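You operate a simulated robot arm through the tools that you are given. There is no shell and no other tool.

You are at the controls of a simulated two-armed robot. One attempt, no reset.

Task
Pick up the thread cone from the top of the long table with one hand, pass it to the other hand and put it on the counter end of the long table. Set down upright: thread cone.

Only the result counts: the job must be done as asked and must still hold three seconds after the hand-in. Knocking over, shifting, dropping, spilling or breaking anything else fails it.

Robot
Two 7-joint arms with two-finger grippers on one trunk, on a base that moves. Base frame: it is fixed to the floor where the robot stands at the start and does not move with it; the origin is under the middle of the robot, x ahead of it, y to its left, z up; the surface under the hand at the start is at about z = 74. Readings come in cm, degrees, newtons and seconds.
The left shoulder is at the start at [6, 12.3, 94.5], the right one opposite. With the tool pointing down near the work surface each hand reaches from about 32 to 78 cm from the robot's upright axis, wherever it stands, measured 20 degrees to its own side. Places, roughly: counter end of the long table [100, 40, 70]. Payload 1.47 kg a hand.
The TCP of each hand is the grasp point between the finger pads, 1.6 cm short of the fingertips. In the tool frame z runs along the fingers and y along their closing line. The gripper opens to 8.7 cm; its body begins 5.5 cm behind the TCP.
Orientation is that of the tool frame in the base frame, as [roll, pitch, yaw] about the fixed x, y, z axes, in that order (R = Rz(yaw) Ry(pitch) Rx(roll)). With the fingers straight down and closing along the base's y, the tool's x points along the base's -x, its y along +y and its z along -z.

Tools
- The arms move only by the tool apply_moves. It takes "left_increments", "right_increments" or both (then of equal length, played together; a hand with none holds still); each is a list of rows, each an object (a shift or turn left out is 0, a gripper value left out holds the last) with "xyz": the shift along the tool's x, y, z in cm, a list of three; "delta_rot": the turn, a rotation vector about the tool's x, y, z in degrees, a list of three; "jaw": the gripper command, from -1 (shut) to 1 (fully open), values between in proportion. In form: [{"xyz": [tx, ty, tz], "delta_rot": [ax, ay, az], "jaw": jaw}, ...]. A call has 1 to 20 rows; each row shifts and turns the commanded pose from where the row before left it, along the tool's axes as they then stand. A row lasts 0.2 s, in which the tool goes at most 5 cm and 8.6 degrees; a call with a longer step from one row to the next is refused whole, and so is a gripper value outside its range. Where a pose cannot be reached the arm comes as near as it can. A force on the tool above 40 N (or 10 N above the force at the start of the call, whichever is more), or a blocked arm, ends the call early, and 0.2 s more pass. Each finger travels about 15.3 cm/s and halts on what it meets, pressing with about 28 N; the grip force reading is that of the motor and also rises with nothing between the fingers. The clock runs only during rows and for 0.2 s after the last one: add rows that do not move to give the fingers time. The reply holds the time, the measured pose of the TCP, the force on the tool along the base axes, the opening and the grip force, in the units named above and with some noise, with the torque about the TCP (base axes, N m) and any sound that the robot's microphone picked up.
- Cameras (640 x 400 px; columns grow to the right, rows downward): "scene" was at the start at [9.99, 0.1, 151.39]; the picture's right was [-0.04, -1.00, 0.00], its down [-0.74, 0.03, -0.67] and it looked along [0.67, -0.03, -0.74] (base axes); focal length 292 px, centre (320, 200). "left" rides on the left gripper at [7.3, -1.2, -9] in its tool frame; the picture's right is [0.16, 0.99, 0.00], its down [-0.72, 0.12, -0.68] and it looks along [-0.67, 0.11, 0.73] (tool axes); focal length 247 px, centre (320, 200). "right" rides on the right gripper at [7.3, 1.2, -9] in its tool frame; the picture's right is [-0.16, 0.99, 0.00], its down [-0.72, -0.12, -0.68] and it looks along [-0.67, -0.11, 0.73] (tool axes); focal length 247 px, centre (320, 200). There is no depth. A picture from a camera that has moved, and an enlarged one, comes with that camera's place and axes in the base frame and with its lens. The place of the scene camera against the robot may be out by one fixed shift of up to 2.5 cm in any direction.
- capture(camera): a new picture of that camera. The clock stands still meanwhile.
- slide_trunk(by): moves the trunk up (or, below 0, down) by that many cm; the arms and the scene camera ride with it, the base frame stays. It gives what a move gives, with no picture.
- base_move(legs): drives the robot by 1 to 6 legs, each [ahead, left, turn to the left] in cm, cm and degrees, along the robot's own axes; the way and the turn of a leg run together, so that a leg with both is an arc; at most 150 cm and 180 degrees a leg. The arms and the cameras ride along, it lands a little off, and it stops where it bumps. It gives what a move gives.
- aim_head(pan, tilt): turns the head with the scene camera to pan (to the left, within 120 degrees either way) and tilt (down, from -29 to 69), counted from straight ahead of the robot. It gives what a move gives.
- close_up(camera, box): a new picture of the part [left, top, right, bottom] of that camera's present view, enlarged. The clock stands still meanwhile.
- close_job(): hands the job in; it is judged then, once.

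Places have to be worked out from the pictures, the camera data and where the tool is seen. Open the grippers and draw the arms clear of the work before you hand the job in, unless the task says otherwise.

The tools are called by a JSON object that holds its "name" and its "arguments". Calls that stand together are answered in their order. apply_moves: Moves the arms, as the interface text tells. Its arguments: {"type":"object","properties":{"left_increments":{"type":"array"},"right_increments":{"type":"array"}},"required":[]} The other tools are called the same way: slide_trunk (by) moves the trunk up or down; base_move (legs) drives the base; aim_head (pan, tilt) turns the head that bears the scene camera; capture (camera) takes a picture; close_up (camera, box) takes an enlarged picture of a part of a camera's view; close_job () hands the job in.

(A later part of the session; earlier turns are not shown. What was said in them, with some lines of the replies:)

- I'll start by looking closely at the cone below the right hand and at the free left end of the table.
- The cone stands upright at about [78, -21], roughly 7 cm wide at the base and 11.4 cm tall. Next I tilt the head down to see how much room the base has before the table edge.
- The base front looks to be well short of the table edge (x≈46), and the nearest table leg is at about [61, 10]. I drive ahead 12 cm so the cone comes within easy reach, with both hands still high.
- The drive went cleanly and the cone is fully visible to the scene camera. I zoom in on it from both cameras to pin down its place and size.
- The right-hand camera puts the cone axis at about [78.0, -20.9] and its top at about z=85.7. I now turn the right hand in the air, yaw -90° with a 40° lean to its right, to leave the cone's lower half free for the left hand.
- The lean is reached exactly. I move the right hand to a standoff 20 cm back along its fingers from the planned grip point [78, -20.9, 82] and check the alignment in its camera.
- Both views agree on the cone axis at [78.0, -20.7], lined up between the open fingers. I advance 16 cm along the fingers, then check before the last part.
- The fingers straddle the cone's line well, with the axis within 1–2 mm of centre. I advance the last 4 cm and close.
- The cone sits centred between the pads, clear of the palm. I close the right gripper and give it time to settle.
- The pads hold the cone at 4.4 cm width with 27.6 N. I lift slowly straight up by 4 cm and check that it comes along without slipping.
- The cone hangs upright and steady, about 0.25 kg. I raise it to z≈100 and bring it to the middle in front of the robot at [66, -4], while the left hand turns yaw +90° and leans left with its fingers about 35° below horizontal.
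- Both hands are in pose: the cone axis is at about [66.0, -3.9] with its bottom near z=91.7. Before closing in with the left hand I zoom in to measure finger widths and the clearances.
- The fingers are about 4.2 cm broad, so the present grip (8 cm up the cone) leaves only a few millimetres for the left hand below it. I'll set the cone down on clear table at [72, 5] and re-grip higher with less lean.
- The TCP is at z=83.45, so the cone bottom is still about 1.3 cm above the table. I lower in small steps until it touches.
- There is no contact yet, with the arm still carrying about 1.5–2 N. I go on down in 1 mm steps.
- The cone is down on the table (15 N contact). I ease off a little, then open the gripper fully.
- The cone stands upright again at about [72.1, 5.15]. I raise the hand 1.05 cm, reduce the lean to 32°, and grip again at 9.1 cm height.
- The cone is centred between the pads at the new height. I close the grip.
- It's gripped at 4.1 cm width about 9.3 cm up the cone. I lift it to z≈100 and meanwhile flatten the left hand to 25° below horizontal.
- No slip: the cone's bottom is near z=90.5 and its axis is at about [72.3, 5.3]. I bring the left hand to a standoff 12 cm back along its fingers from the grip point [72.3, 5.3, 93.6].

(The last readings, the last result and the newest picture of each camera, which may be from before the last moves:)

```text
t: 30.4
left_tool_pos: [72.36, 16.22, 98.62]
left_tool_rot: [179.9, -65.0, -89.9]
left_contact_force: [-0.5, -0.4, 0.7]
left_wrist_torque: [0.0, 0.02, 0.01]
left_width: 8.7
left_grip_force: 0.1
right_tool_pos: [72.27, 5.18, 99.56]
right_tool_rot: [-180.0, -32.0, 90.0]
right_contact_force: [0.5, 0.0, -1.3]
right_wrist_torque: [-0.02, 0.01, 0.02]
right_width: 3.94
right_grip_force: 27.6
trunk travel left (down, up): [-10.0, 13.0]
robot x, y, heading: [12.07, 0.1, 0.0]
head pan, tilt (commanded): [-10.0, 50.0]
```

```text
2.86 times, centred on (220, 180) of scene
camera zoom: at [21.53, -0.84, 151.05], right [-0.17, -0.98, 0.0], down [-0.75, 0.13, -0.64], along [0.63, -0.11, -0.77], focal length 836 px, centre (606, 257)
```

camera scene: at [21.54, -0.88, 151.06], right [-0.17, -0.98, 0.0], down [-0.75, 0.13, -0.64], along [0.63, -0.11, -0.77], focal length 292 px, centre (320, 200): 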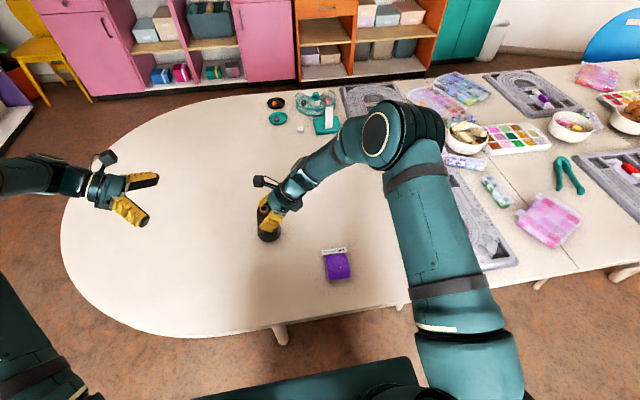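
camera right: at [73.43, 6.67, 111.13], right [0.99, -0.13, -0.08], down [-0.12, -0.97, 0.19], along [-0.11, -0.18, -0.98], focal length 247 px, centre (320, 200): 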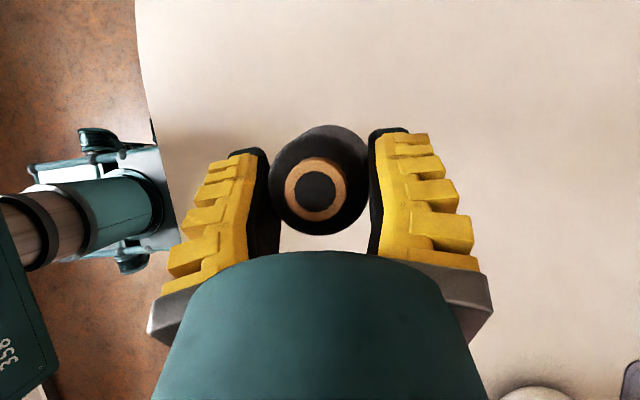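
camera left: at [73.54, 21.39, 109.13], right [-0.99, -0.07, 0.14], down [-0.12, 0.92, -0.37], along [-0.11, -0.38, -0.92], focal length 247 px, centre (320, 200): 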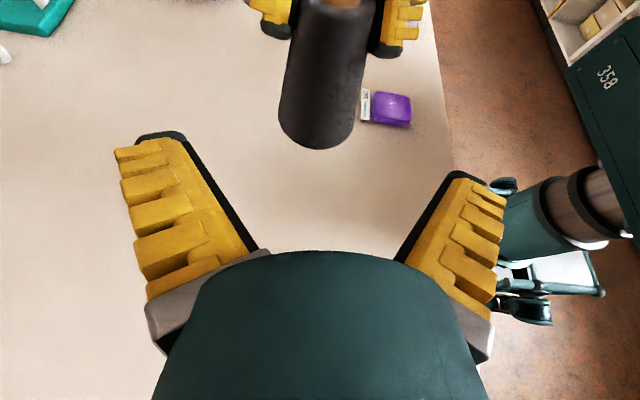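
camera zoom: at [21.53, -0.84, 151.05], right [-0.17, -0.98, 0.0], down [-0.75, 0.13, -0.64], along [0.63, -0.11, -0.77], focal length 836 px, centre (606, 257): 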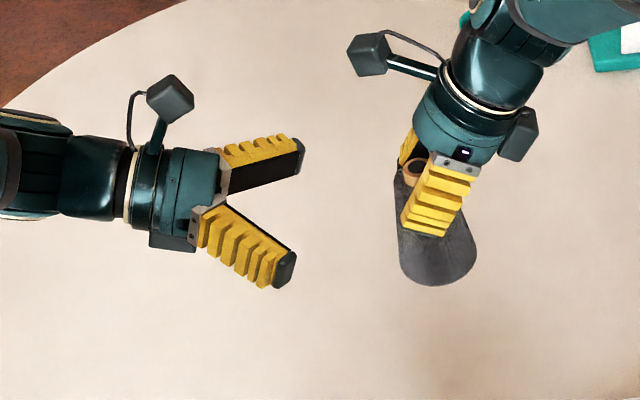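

The left camera confirms the cone axis at x≈72.3 and its bottom at z≈90.6. I advance the left hand 8 of the 12 cm and check.

{"name": "apply_moves", "arguments": {"left_increments": [{"xyz": [0.15, 0, 3]}, {"xyz": [0.15, 0, 3]}, {"xyz": [0.13, 0, 2]}, {}]}}

{"name": "capture", "arguments": {"camera": "left"}}

{"name": "close_up", "arguments": {"camera": "scene", "box": [180, 110, 320, 230]}}

```text
t: 31.4
left_tool_pos: [72.28, 8.73, 95.66]
left_tool_rot: [179.9, -64.9, -90.1]
left_contact_force: [-0.5, 0.6, -0.4]
left_wrist_torque: [0.03, 0.04, -0.01]
left_width: 8.71
left_grip_force: 0.1
right_tool_pos: [72.21, 5.13, 99.67]
right_tool_rot: [180.0, -32.0, 89.9]
right_contact_force: [-0.2, 0.3, -1.4]
right_wrist_torque: [0.01, 0.0, -0.01]
right_width: 3.92
right_grip_force: 28.4
trunk travel left (down, up): [-10.0, 13.0]
robot x, y, heading: [11.9, 0.13, 0.1]
head pan, tilt (commanded): [-10.0, 50.0]
```

```text
taken
camera left: at [73.52, 13.92, 106.18], right [-0.99, -0.07, 0.14], down [-0.12, 0.92, -0.37], along [-0.11, -0.38, -0.92], focal length 247 px, centre (320, 200)
```

left: 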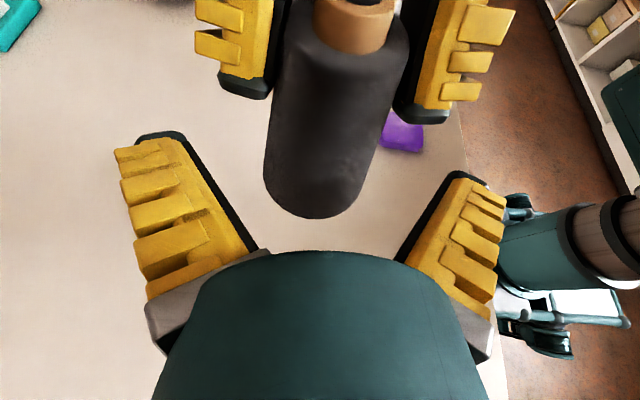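

```text
3.33 times, centred on (250, 170) of scene
camera zoom: at [21.52, -0.87, 151.06], right [-0.17, -0.98, 0.0], down [-0.75, 0.13, -0.64], along [0.63, -0.11, -0.77], focal length 975 px, centre (553, 300)
```

zoom: 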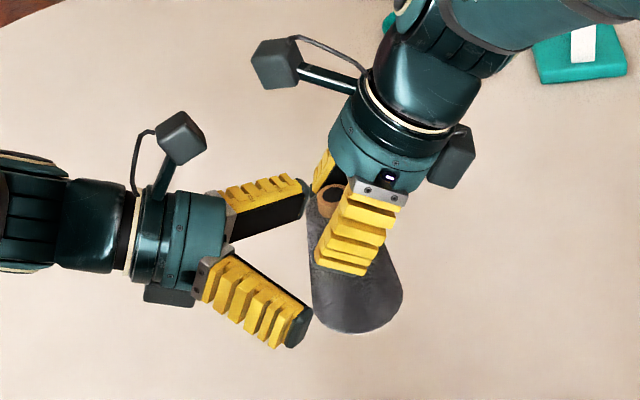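

The cone is centred between the left fingers, which pass below the right fingers. I advance the last 3.8 cm.

{"name": "apply_moves", "arguments": {"left_increments": [{"xyz": [0, 0, 2]}, {"xyz": [0, 0, 1.8]}, {}]}}

{"name": "capture", "arguments": {"camera": "left"}}

{"name": "close_up", "arguments": {"camera": "scene", "box": [200, 110, 320, 220]}}

```text
t: 32.2
left_tool_pos: [72.35, 5.39, 94.02]
left_tool_rot: [179.9, -65.1, -90.0]
left_contact_force: [0.5, 0.2, 0.2]
left_wrist_torque: [0.04, 0.0, 0.05]
left_width: 8.69
left_grip_force: 0.1
right_tool_pos: [72.23, 5.28, 99.56]
right_tool_rot: [180.0, -32.0, 90.0]
right_contact_force: [-0.2, 0.4, -1.8]
right_wrist_torque: [-0.02, -0.01, 0.04]
right_width: 3.92
right_grip_force: 28.4
trunk travel left (down, up): [-10.0, 13.0]
robot x, y, heading: [11.65, -0.03, -0.2]
head pan, tilt (commanded): [-10.0, 50.0]
```

```text
taken
camera left: at [73.54, 10.53, 104.59], right [-0.99, -0.07, 0.14], down [-0.12, 0.92, -0.37], along [-0.11, -0.38, -0.92], focal length 247 px, centre (320, 200)
```

left: 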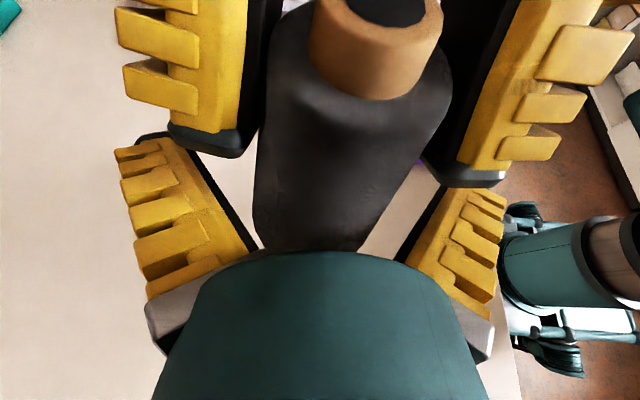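

```text
3.64 times, centred on (260, 165) of scene
camera zoom: at [21.53, -0.87, 151.06], right [-0.17, -0.98, 0.0], down [-0.75, 0.13, -0.64], along [0.63, -0.11, -0.77], focal length 1064 px, centre (538, 327)
```

zoom: 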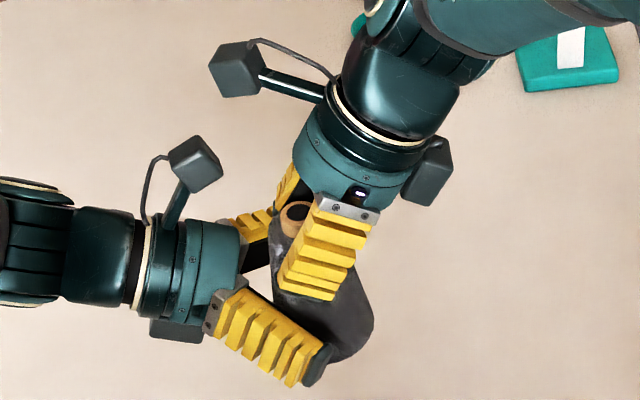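

The left fingers flank the cone's lower half with no contact force, clear of the right fingers. I close the left gripper while the right hand holds still.

{"name": "apply_moves", "arguments": {"left_increments": [{"jaw": 0.6}, {"jaw": 0.4}, {"jaw": 0.2}, {"jaw": -1}, {}, {}, {}]}}

{"name": "capture", "arguments": {"camera": "left"}}

{"name": "close_up", "arguments": {"camera": "scene", "box": [200, 110, 320, 220]}}

```text
t: 33.9
left_tool_pos: [72.3, 5.47, 94.11]
left_tool_rot: [179.9, -65.0, -89.9]
left_contact_force: [-5.5, 1.8, 1.9]
left_wrist_torque: [-0.04, -0.14, -0.09]
left_width: 5.75
left_grip_force: 27.6
right_tool_pos: [72.27, 5.18, 99.64]
right_tool_rot: [-179.9, -32.1, 89.9]
right_contact_force: [5.4, -2.5, -3.1]
right_wrist_torque: [-0.15, -0.24, 0.06]
right_width: 3.94
right_grip_force: 27.7
trunk travel left (down, up): [-10.0, 13.0]
robot x, y, heading: [11.85, -0.13, -0.1]
head pan, tilt (commanded): [-10.0, 50.0]
```

```text
taken
camera left: at [73.53, 10.55, 104.59], right [-0.99, -0.07, 0.14], down [-0.12, 0.92, -0.37], along [-0.11, -0.38, -0.92], focal length 247 px, centre (320, 200)
```

left: 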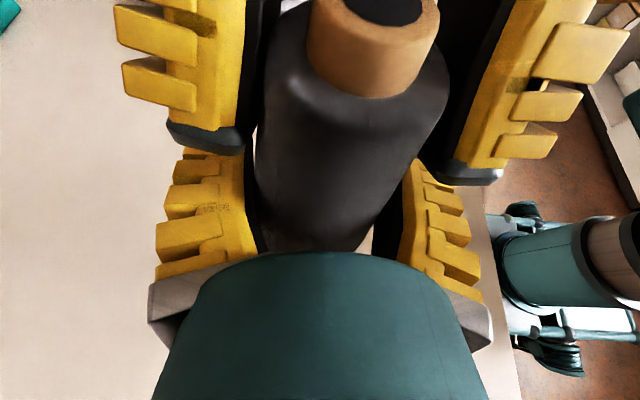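

```text
3.64 times, centred on (260, 165) of scene
camera zoom: at [21.53, -0.88, 151.05], right [-0.17, -0.98, 0.0], down [-0.75, 0.13, -0.64], along [0.63, -0.11, -0.77], focal length 1064 px, centre (538, 327)
```

zoom: 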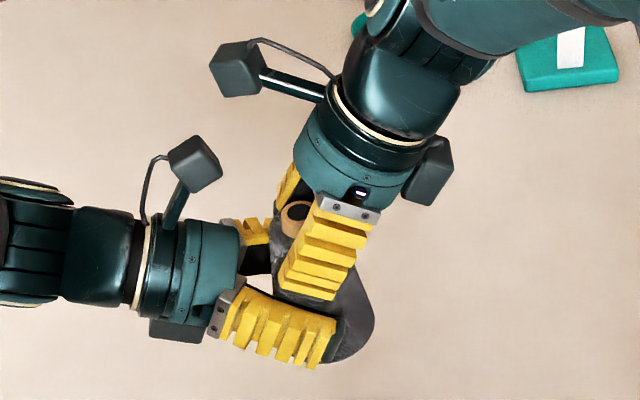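

The left hand holds the cone at 5.75 cm width with 27.6 N, and the force between the hands is only about 5 N. I open the right gripper gradually.

{"name": "apply_moves", "arguments": {"right_increments": [{"jaw": 0.0}, {"jaw": 0.3}, {"jaw": 0.6}, {"jaw": 1}, {}, {}]}}

{"name": "capture", "arguments": {"camera": "right"}}

{"name": "close_up", "arguments": {"camera": "scene", "box": [200, 110, 320, 220]}}

```text
t: 35.2
left_tool_pos: [72.25, 5.38, 94.13]
left_tool_rot: [180.0, -65.0, -89.9]
left_contact_force: [-0.6, 0.1, 0.0]
left_wrist_torque: [0.02, 0.02, 0.0]
left_width: 5.75
left_grip_force: 27.7
right_tool_pos: [72.25, 5.25, 99.65]
right_tool_rot: [-180.0, -32.0, 90.0]
right_contact_force: [0.6, -0.7, 0.5]
right_wrist_torque: [0.0, -0.03, -0.02]
right_width: 8.71
right_grip_force: 0.0
trunk travel left (down, up): [-10.0, 13.0]
robot x, y, heading: [12.24, 0.07, 0.3]
head pan, tilt (commanded): [-10.0, 50.0]
```

```text
taken
camera right: at [73.41, 6.67, 111.13], right [0.99, -0.13, -0.08], down [-0.12, -0.97, 0.19], along [-0.11, -0.18, -0.98], focal length 247 px, centre (320, 200)
```

right: 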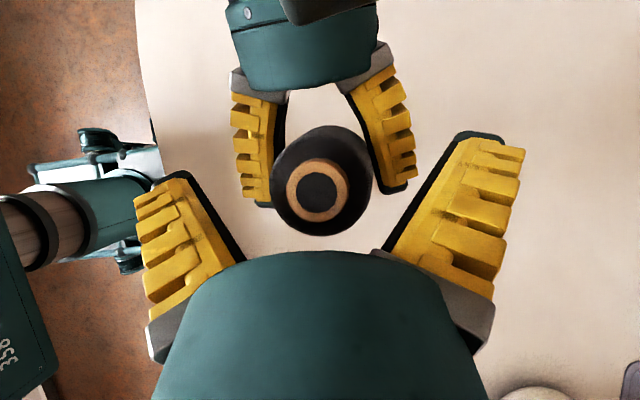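

```text
3.64 times, centred on (260, 165) of scene
camera zoom: at [21.53, -0.88, 151.05], right [-0.17, -0.98, 0.0], down [-0.75, 0.13, -0.64], along [0.63, -0.11, -0.77], focal length 1064 px, centre (538, 327)
```

zoom: 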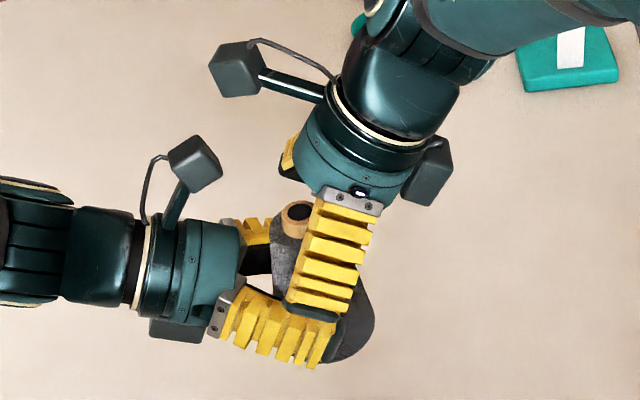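

The left hand alone now holds the cone, firm and upright. I draw the right hand back along its fingers, up and away.

{"name": "apply_moves", "arguments": {"right_increments": [{"xyz": [0, 0, -2]}, {"xyz": [0, 0, -3]}, {"xyz": [0, 0, -4]}, {"xyz": [0, 0, -4]}, {"xyz": [0, 0, -4]}, {}]}}

{"name": "capture", "arguments": {"camera": "right"}}

{"name": "close_up", "arguments": {"camera": "scene", "box": [180, 80, 340, 230]}}

```text
t: 36.6
left_tool_pos: [72.35, 5.42, 94.15]
left_tool_rot: [179.9, -65.0, -89.9]
left_contact_force: [-0.3, 0.1, -0.1]
left_wrist_torque: [-0.02, 0.02, 0.03]
left_width: 5.75
left_grip_force: 28.1
right_tool_pos: [72.31, -3.78, 113.98]
right_tool_rot: [-180.0, -32.0, 90.0]
right_contact_force: [0.0, -0.8, -0.5]
right_wrist_torque: [-0.02, -0.02, 0.02]
right_width: 8.7
right_grip_force: 0.1
trunk travel left (down, up): [-10.0, 13.0]
robot x, y, heading: [12.1, 0.09, -0.0]
head pan, tilt (commanded): [-10.0, 50.0]
```

```text
taken
camera right: at [73.5, -2.29, 125.56], right [0.99, -0.13, -0.08], down [-0.11, -0.97, 0.19], along [-0.11, -0.18, -0.98], focal length 247 px, centre (320, 200)
```

right: 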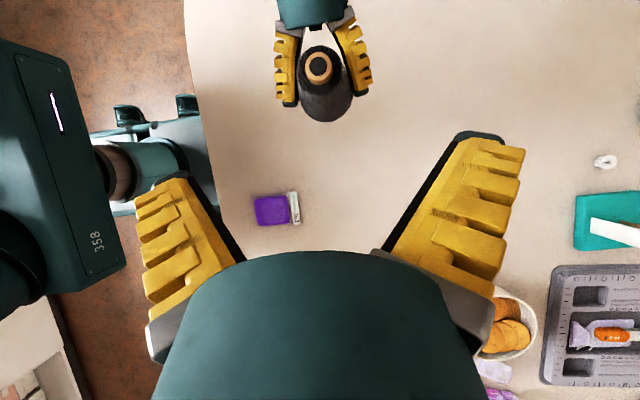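

```text
2.67 times, centred on (260, 155) of scene
camera zoom: at [21.57, -0.85, 151.05], right [-0.17, -0.98, 0.0], down [-0.75, 0.13, -0.64], along [0.63, -0.11, -0.77], focal length 780 px, centre (480, 320)
```

zoom: 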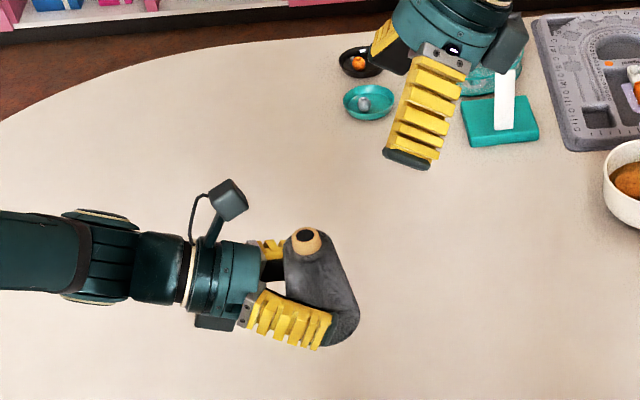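

The right camera confirms the cone is vertical in the left grip: tip and base project where an upright axis at [72.3, 5.3] should. I tuck the right arm back toward its own side, then look left along the driving path.

{"name": "apply_moves", "arguments": {"right_increments": [{"xyz": [-2.23, -2.5, -1.39]}, {"xyz": [-2.23, -2.5, -1.39]}, {"xyz": [-2.23, -2.5, -1.39]}, {"xyz": [-2.23, -2.5, -1.39]}, {"xyz": [-2.23, -2.5, -1.39]}, {"xyz": [-2.23, -2.5, -1.39]}, {"xyz": [-2.23, -2.5, -1.39]}, {"xyz": [-2.23, -2.5, -1.39]}, {"delta_rot": [0, -8, 0]}, {"delta_rot": [0, -8, 0]}, {"delta_rot": [0, -8, 0]}, {"delta_rot": [0, -8, 0]}, {}]}}

{"name": "aim_head", "arguments": {"pan": 70, "tilt": 40}}

{"name": "capture", "arguments": {"camera": "scene"}}

```text
t: 39.5
left_tool_pos: [72.16, 5.39, 94.1]
left_tool_rot: [-179.9, -65.0, -89.9]
left_contact_force: [1.0, -0.3, 0.4]
left_wrist_torque: [0.0, 0.0, -0.02]
left_width: 5.72
left_grip_force: 27.9
right_tool_pos: [52.08, -24.95, 113.86]
right_tool_rot: [180.0, 0.1, 90.0]
right_contact_force: [-0.6, 0.4, 0.0]
right_wrist_torque: [0.0, 0.0, 0.02]
right_width: 8.73
right_grip_force: 0.2
trunk travel left (down, up): [-10.0, 13.0]
robot x, y, heading: [12.12, 0.52, 0.1]
head pan, tilt (commanded): [-10.0, 50.0]
```

```text
t: 41.0
left_tool_pos: [72.3, 5.46, 94.05]
left_tool_rot: [-180.0, -65.1, -89.8]
left_contact_force: [-0.3, 0.4, 0.1]
left_wrist_torque: [0.0, 0.02, 0.01]
left_width: 5.7
left_grip_force: 28.7
right_tool_pos: [52.29, -24.83, 113.92]
right_tool_rot: [180.0, 0.0, 89.9]
right_contact_force: [-0.1, 0.0, 0.2]
right_wrist_torque: [0.02, -0.03, -0.01]
right_width: 8.69
right_grip_force: 0.1
trunk travel left (down, up): [-10.0, 13.0]
robot x, y, heading: [11.91, -0.18, 0.1]
head pan, tilt (commanded): [70.0, 40.0]
```

```text
taken
camera scene: at [16.86, 8.44, 152.47], right [0.94, -0.34, 0.0], down [-0.22, -0.6, -0.77], along [0.26, 0.72, -0.64], focal length 292 px, centre (320, 200)
```

scene: 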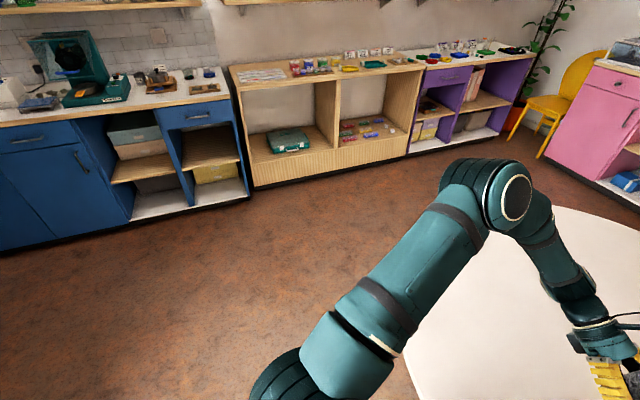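

The floor to the left is clear; the shelves only start near y≈206. I slide the robot 95 cm to the left, then turn 70° to the right so it faces the round end of the table.

{"name": "base_move", "arguments": {"legs": [[0, 95, 0], [0, 0, -70]]}}

{"name": "aim_head", "arguments": {"pan": 10, "tilt": 45}}

{"name": "capture", "arguments": {"camera": "scene"}}

```text
t: 52.6
left_tool_pos: [36.54, 38.6, 94.11]
left_tool_rot: [-180.0, -64.9, -160.9]
left_contact_force: [-0.6, 0.3, 0.5]
left_wrist_torque: [0.0, -0.01, 0.02]
left_width: 5.68
left_grip_force: 27.9
right_tool_pos: [1.4, 47.66, 113.9]
right_tool_rot: [179.9, 0.1, 19.0]
right_contact_force: [-0.6, 0.2, 0.0]
right_wrist_torque: [0.01, 0.0, 0.07]
right_width: 8.71
right_grip_force: 0.1
trunk travel left (down, up): [-10.0, 13.0]
robot x, y, heading: [12.0, 94.05, -71.0]
head pan, tilt (commanded): [70.0, 40.0]
```

```text
t: 53.9
left_tool_pos: [36.46, 38.45, 94.1]
left_tool_rot: [-180.0, -64.9, -161.0]
left_contact_force: [0.9, -0.2, -0.7]
left_wrist_torque: [0.01, 0.0, -0.03]
left_width: 5.67
left_grip_force: 28.2
right_tool_pos: [1.39, 47.58, 113.9]
right_tool_rot: [180.0, 0.1, 19.0]
right_contact_force: [0.5, -0.2, 0.3]
right_wrist_torque: [-0.01, 0.01, 0.0]
right_width: 8.71
right_grip_force: 0.1
trunk travel left (down, up): [-10.0, 13.0]
robot x, y, heading: [11.67, 93.92, -71.1]
head pan, tilt (commanded): [10.0, 45.0]
```

```text
taken
camera scene: at [17.07, 86.24, 151.75], right [-0.87, -0.49, 0.0], down [-0.34, 0.62, -0.71], along [0.34, -0.62, -0.71], focal length 292 px, centre (320, 200)
```

scene: 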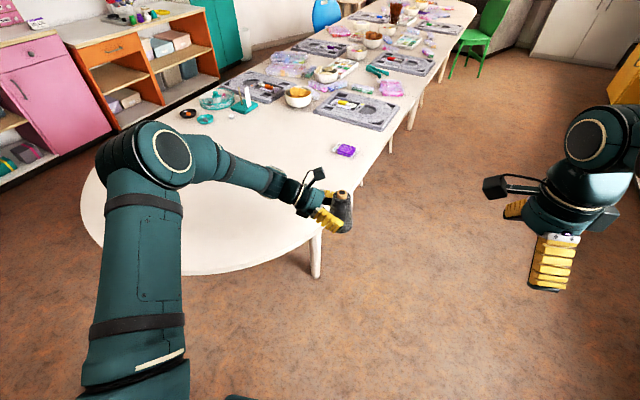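

The robot is at [11.8, 94] heading -71°, and the cone is still held upright. I drive 19 ahead and 60 left (robot axes) to bring the cone over the table's counter end near [100, 40].

{"name": "base_move", "arguments": {"legs": [[0, 60.5, 0], [19.3, 0, 0]]}}

{"name": "capture", "arguments": {"camera": "scene"}}

{"name": "capture", "arguments": {"camera": "left"}}

```text
t: 60.9
left_tool_pos: [100.55, 40.7, 93.96]
left_tool_rot: [179.8, -65.0, -160.1]
left_contact_force: [0.3, 0.2, -0.6]
left_wrist_torque: [0.0, 0.0, -0.01]
left_width: 5.62
left_grip_force: 27.9
right_tool_pos: [65.31, 49.42, 113.84]
right_tool_rot: [-180.0, -0.1, 19.6]
right_contact_force: [-0.1, -1.2, -0.5]
right_wrist_torque: [0.03, 0.0, 0.0]
right_width: 8.69
right_grip_force: 0.0
trunk travel left (down, up): [-10.0, 13.0]
robot x, y, heading: [75.02, 95.76, -70.3]
head pan, tilt (commanded): [10.0, 45.0]
```

```text
taken
camera scene: at [80.61, 88.15, 151.74], right [-0.87, -0.49, 0.0], down [-0.35, 0.62, -0.71], along [0.35, -0.61, -0.71], focal length 292 px, centre (320, 200)
```

scene: 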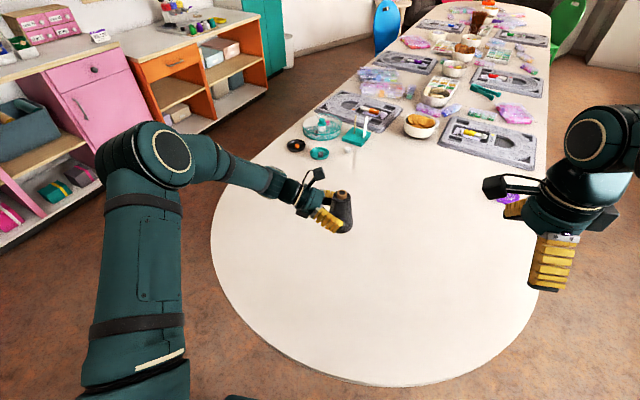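

```text
taken
camera left: at [105.77, 41.38, 104.53], right [-0.39, 0.91, 0.14], down [0.83, 0.42, -0.37], along [-0.4, -0.03, -0.92], focal length 247 px, centre (320, 200)
```

left: 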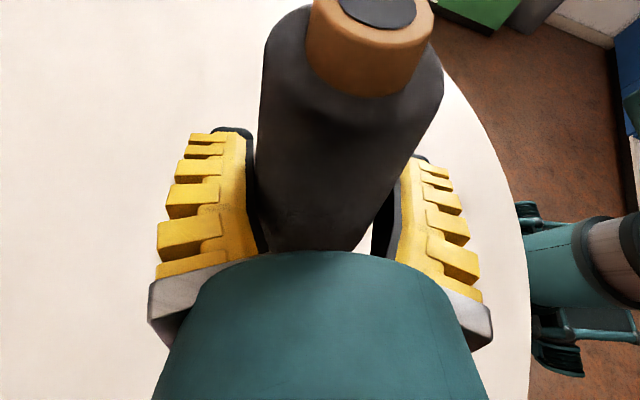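

The cone is at [100.5, 40.7], over an empty stretch of the counter end. I lower it straight down 13 cm and check.

{"name": "apply_moves", "arguments": {"left_increments": [{"xyz": [-2.36, 0, 1.1]}, {"xyz": [-2.36, 0, 1.1]}, {"xyz": [-2.36, 0, 1.1]}, {"xyz": [-2.36, 0, 1.1]}, {"xyz": [-2.34, 0, 1.1]}, {}]}}

{"name": "close_up", "arguments": {"camera": "scene", "box": [250, 150, 410, 270]}}

{"name": "capture", "arguments": {"camera": "left"}}

```text
t: 62.3
left_tool_pos: [100.44, 40.67, 81.06]
left_tool_rot: [179.9, -65.0, -160.5]
left_contact_force: [-0.6, -0.3, -0.7]
left_wrist_torque: [-0.01, -0.03, -0.02]
left_width: 5.62
left_grip_force: 28.2
right_tool_pos: [65.28, 49.43, 113.96]
right_tool_rot: [179.9, 0.0, 19.7]
right_contact_force: [0.1, -0.1, -0.1]
right_wrist_torque: [0.06, -0.01, 0.02]
right_width: 8.7
right_grip_force: 0.0
trunk travel left (down, up): [-10.0, 13.0]
robot x, y, heading: [75.1, 96.17, -70.2]
head pan, tilt (commanded): [10.0, 45.0]
```

```text
3.33 times, centred on (330, 210) of scene
camera zoom: at [80.55, 88.3, 151.75], right [-0.87, -0.49, 0.0], down [-0.35, 0.61, -0.71], along [0.35, -0.61, -0.71], focal length 975 px, centre (287, 167)
```

zoom: 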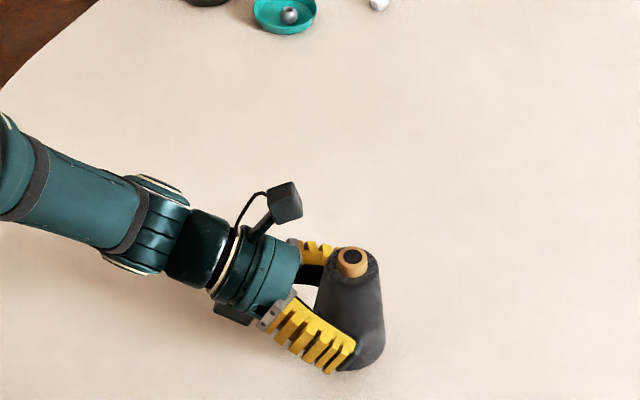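

```text
taken
camera left: at [105.7, 41.41, 91.62], right [-0.39, 0.91, 0.14], down [0.83, 0.42, -0.37], along [-0.39, -0.03, -0.92], focal length 247 px, centre (320, 200)
```

left: 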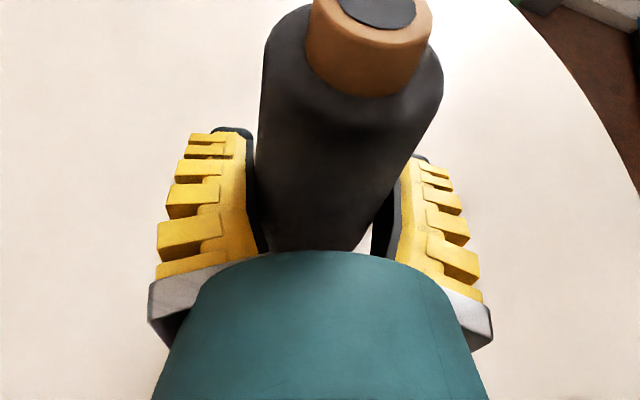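

The TCP is at z=81.1, so contact should come around 77.5–78. I approach in smaller steps.

{"name": "apply_moves", "arguments": {"left_increments": [{"xyz": [-0.72, 0, 0.34]}, {"xyz": [-0.63, 0, 0.3]}, {"xyz": [-0.45, 0, 0.21]}, {"xyz": [-0.27, 0, 0.13]}, {"xyz": [-0.27, 0, 0.13]}, {}]}}

{"name": "close_up", "arguments": {"camera": "scene", "box": [290, 190, 390, 270]}}

```text
t: 63.7
left_tool_pos: [100.42, 40.8, 78.54]
left_tool_rot: [179.9, -64.9, -160.4]
left_contact_force: [-0.4, -0.1, 0.2]
left_wrist_torque: [0.0, -0.01, 0.02]
left_width: 5.63
left_grip_force: 27.8
right_tool_pos: [65.31, 49.46, 113.99]
right_tool_rot: [-180.0, 0.0, 19.6]
right_contact_force: [-0.1, 0.0, -0.2]
right_wrist_torque: [0.0, 0.01, 0.02]
right_width: 8.71
right_grip_force: 0.1
trunk travel left (down, up): [-10.0, 13.0]
robot x, y, heading: [74.95, 95.16, -70.4]
head pan, tilt (commanded): [10.0, 45.0]
```

```text
5.00 times, centred on (340, 230) of scene
camera zoom: at [80.56, 88.28, 151.75], right [-0.87, -0.49, 0.0], down [-0.35, 0.61, -0.71], along [0.35, -0.61, -0.71], focal length 1462 px, centre (220, 50)
```

zoom: 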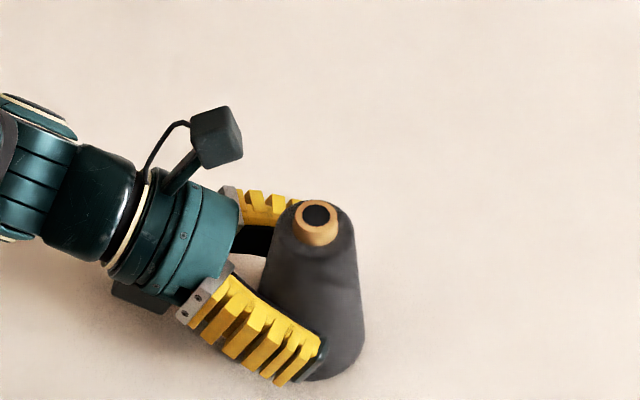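

No contact yet at z=78.5. I keep going down in 1–2 mm steps and watch the vertical force.

{"name": "apply_moves", "arguments": {"left_increments": [{"xyz": [-0.18, 0, 0.085]}, {"xyz": [-0.135, 0, 0.063]}, {"xyz": [-0.09, 0, 0.042]}, {}]}}

```text
t: 64.7
left_tool_pos: [100.48, 40.79, 78.01]
left_tool_rot: [-179.9, -65.1, -160.3]
left_contact_force: [0.2, 0.9, -0.1]
left_wrist_torque: [-0.01, -0.03, -0.03]
left_width: 5.64
left_grip_force: 27.6
right_tool_pos: [65.36, 49.47, 113.99]
right_tool_rot: [-180.0, 0.0, 19.7]
right_contact_force: [-0.2, 0.2, -0.1]
right_wrist_torque: [0.01, 0.0, 0.02]
right_width: 8.69
right_grip_force: 0.0
trunk travel left (down, up): [-10.0, 13.0]
robot x, y, heading: [75.25, 96.36, -70.5]
head pan, tilt (commanded): [10.0, 45.0]
```

Still free at z=78.0, so I continue in 1 mm steps.

{"name": "apply_moves", "arguments": {"left_increments": [{"xyz": [-0.09, 0, 0.042]}, {"xyz": [-0.09, 0, 0.042]}, {"xyz": [-0.09, 0, 0.042]}, {}]}}

```text
t: 65.7
left_tool_pos: [100.43, 40.82, 77.98]
left_tool_rot: [-179.6, -65.0, -160.6]
left_contact_force: [3.0, 0.5, 16.8]
left_wrist_torque: [0.04, 0.15, -0.03]
left_width: 5.7
left_grip_force: 28.0
right_tool_pos: [65.26, 49.55, 114.02]
right_tool_rot: [180.0, -0.1, 19.5]
right_contact_force: [0.3, 0.2, 0.5]
right_wrist_torque: [0.01, 0.03, -0.03]
right_width: 8.71
right_grip_force: 0.0
trunk travel left (down, up): [-10.0, 13.0]
robot x, y, heading: [75.4, 95.96, -70.6]
head pan, tilt (commanded): [10.0, 45.0]
```

The cone touches the table at TCP z≈78.0 with 17 N. I check its uprightness before releasing.

{"name": "close_up", "arguments": {"camera": "scene", "box": [290, 190, 390, 270]}}

{"name": "capture", "arguments": {"camera": "left"}}

```text
5.00 times, centred on (340, 230) of scene
camera zoom: at [80.53, 88.43, 151.77], right [-0.87, -0.49, 0.0], down [-0.35, 0.61, -0.71], along [0.35, -0.62, -0.71], focal length 1462 px, centre (220, 50)
```

zoom: 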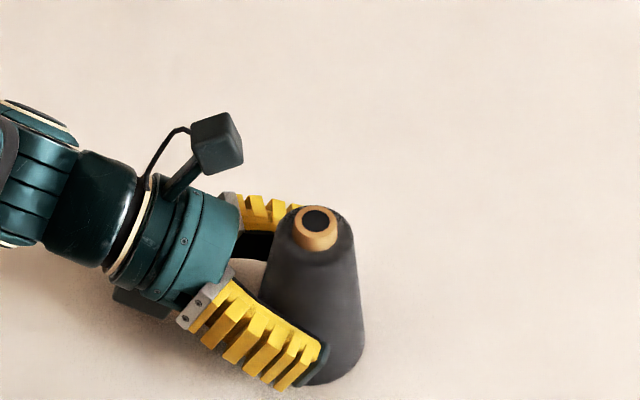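

```text
taken
camera left: at [105.73, 41.47, 88.47], right [-0.4, 0.91, 0.14], down [0.83, 0.42, -0.37], along [-0.4, -0.03, -0.92], focal length 247 px, centre (320, 200)
```

left: 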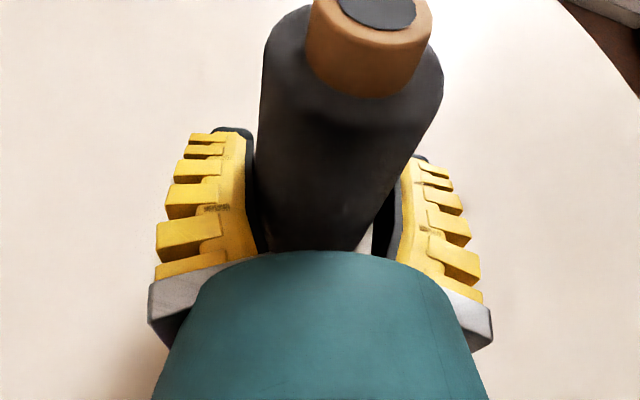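

The cone stands upright on the table. I ease off about 1 mm and open the left gripper in gentle steps.

{"name": "apply_moves", "arguments": {"left_increments": [{"xyz": [0.09, 0, -0.042]}, {"jaw": 0.3}, {"jaw": 0.4}, {"jaw": 0.5}, {"jaw": 0.7}, {"jaw": 1}, {}, {}]}}

{"name": "close_up", "arguments": {"camera": "scene", "box": [290, 190, 390, 270]}}

{"name": "capture", "arguments": {"camera": "left"}}

```text
t: 67.5
left_tool_pos: [100.47, 40.75, 77.89]
left_tool_rot: [-180.0, -65.0, -160.3]
left_contact_force: [-0.6, -0.1, -0.3]
left_wrist_torque: [-0.03, 0.01, 0.02]
left_width: 8.7
left_grip_force: 0.1
right_tool_pos: [65.31, 49.6, 113.93]
right_tool_rot: [-180.0, 0.0, 19.6]
right_contact_force: [-0.4, 0.1, -0.1]
right_wrist_torque: [-0.01, -0.01, 0.01]
right_width: 8.71
right_grip_force: 0.0
trunk travel left (down, up): [-10.0, 13.0]
robot x, y, heading: [74.84, 95.93, -70.4]
head pan, tilt (commanded): [10.0, 45.0]
```

```text
5.00 times, centred on (340, 230) of scene
camera zoom: at [80.56, 88.29, 151.75], right [-0.87, -0.49, 0.0], down [-0.35, 0.61, -0.71], along [0.35, -0.61, -0.71], focal length 1462 px, centre (220, 50)
```

zoom: 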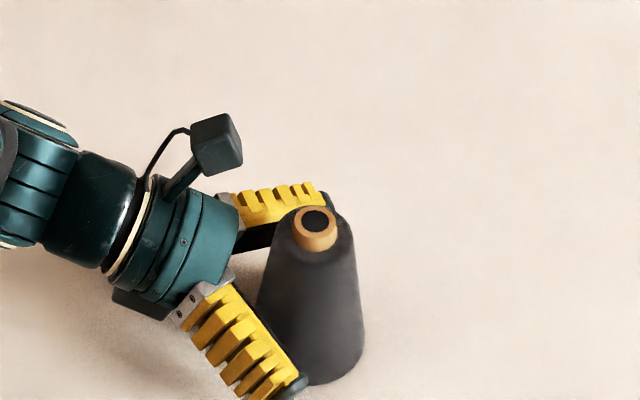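

```text
taken
camera left: at [105.73, 41.46, 88.39], right [-0.39, 0.91, 0.14], down [0.83, 0.42, -0.37], along [-0.39, -0.03, -0.92], focal length 247 px, centre (320, 200)
```

left: 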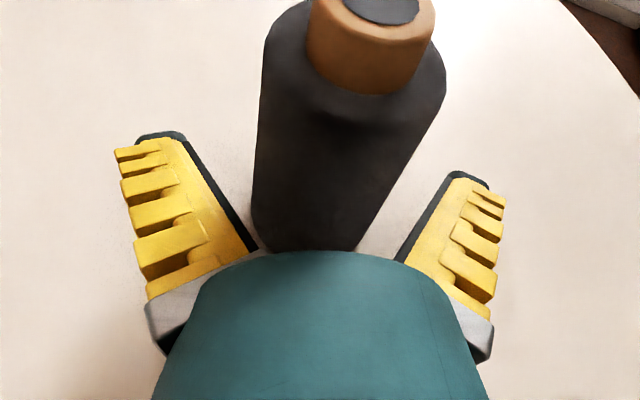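

The cone stands free and upright with the fingers fully open. I retreat the left hand straight back along its fingers.

{"name": "apply_moves", "arguments": {"left_increments": [{"xyz": [0, 0, -1]}, {"xyz": [0, 0, -1.5]}, {"xyz": [0, 0, -2]}, {"xyz": [0, 0, -3]}, {"xyz": [0, 0, -4]}, {"xyz": [0, 0, -4]}, {}]}}

{"name": "capture", "arguments": {"camera": "scene"}}

{"name": "capture", "arguments": {"camera": "left"}}

```text
t: 69.1
left_tool_pos: [113.93, 45.48, 84.39]
left_tool_rot: [179.9, -65.0, -160.3]
left_contact_force: [-0.3, -0.9, -0.5]
left_wrist_torque: [-0.05, 0.05, 0.0]
left_width: 8.7
left_grip_force: 0.0
right_tool_pos: [65.34, 49.48, 114.03]
right_tool_rot: [-180.0, 0.0, 19.6]
right_contact_force: [-0.1, 0.0, 0.1]
right_wrist_torque: [0.0, -0.03, -0.02]
right_width: 8.7
right_grip_force: 0.1
trunk travel left (down, up): [-10.0, 13.0]
robot x, y, heading: [75.07, 95.91, -70.4]
head pan, tilt (commanded): [10.0, 45.0]
```

```text
taken
camera scene: at [80.53, 88.26, 151.74], right [-0.87, -0.49, 0.0], down [-0.35, 0.61, -0.71], along [0.35, -0.61, -0.71], focal length 292 px, centre (320, 200)
```

scene: 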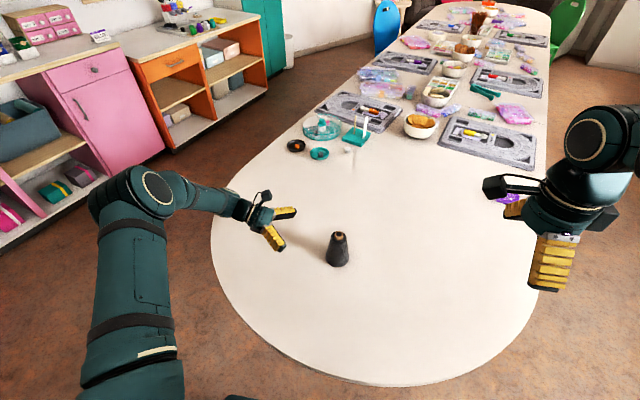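

```text
taken
camera left: at [119.15, 46.21, 94.93], right [-0.39, 0.91, 0.14], down [0.83, 0.42, -0.37], along [-0.39, -0.03, -0.92], focal length 247 px, centre (320, 200)
```

left: 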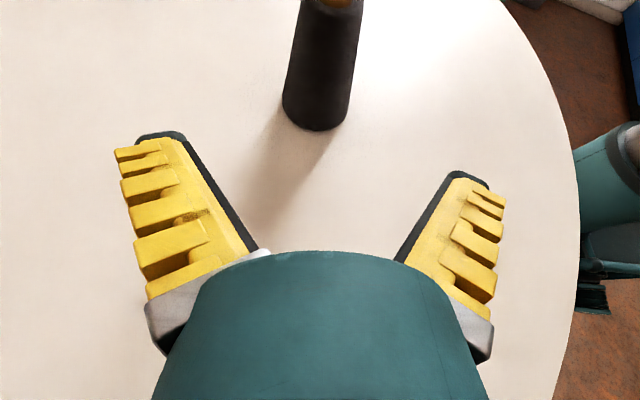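

The cone stands upright by itself at about [100.5, 40.7]. I raise the left hand 20 cm, well clear, and take a last look at the cone.

{"name": "apply_moves", "arguments": {"left_increments": [{"xyz": [3.62, 0, -1.69]}, {"xyz": [3.62, 0, -1.69]}, {"xyz": [3.62, 0, -1.69]}, {"xyz": [3.62, 0, -1.69]}, {"xyz": [3.62, 0, -1.69]}, {}, {}, {}]}}

{"name": "capture", "arguments": {"camera": "scene"}}

{"name": "close_up", "arguments": {"camera": "scene", "box": [290, 200, 390, 280]}}

```text
t: 70.9
left_tool_pos: [113.9, 45.38, 104.34]
left_tool_rot: [179.9, -65.0, -160.3]
left_contact_force: [0.4, -0.1, 0.6]
left_wrist_torque: [0.0, -0.01, -0.01]
left_width: 8.73
left_grip_force: 0.0
right_tool_pos: [65.29, 49.59, 114.02]
right_tool_rot: [-180.0, 0.0, 19.5]
right_contact_force: [0.2, 0.0, 1.3]
right_wrist_torque: [0.04, 0.01, -0.03]
right_width: 8.7
right_grip_force: 0.2
trunk travel left (down, up): [-10.0, 13.0]
robot x, y, heading: [75.09, 96.03, -70.4]
head pan, tilt (commanded): [10.0, 45.0]
```

```text
taken
camera scene: at [80.57, 88.27, 151.74], right [-0.87, -0.49, 0.0], down [-0.35, 0.61, -0.71], along [0.35, -0.61, -0.71], focal length 292 px, centre (320, 200)
```

scene: 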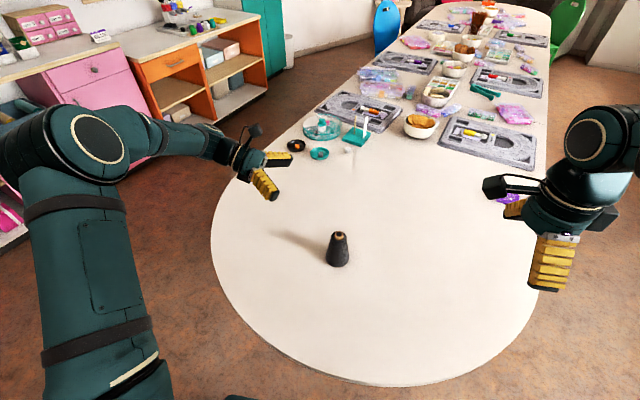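

```text
5.00 times, centred on (340, 240) of scene
camera zoom: at [80.57, 88.27, 151.74], right [-0.87, -0.49, 0.0], down [-0.35, 0.61, -0.71], along [0.35, -0.61, -0.71], focal length 1462 px, centre (220, 0)
```

zoom: 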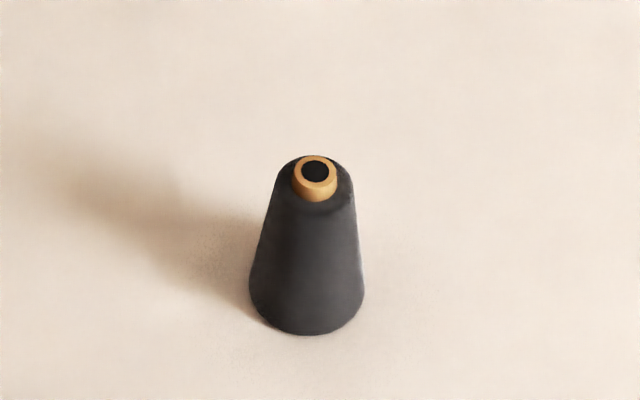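

The cone stands upright on the counter end of the table, both grippers are open and clear, and nothing else appears to have moved. I hand the job in.

{"name": "close_job", "arguments": {}}

```text
The job is handed in.
```

The thread cone is standing upright on the counter end of the long table, at about [100.5, 40.7]. I've handed the job in, but no verdict has come back.

- **Pick and pass:** The right hand picked up the cone. I set it down once on clear table and gripped it again higher, because the first grip left too little room for the left hand. The left hand then took it in the air.
- **Placing:** I drove the robot round to the counter end with the cone in the left hand. The cone slipped about 4 mm down in the grip on the way. I lowered it until it touched the table before letting go.
- **At hand-in:** Both grippers were open and both hands were clear. In the last pictures the cone was free-standing, and nothing else on the table appeared to have moved.
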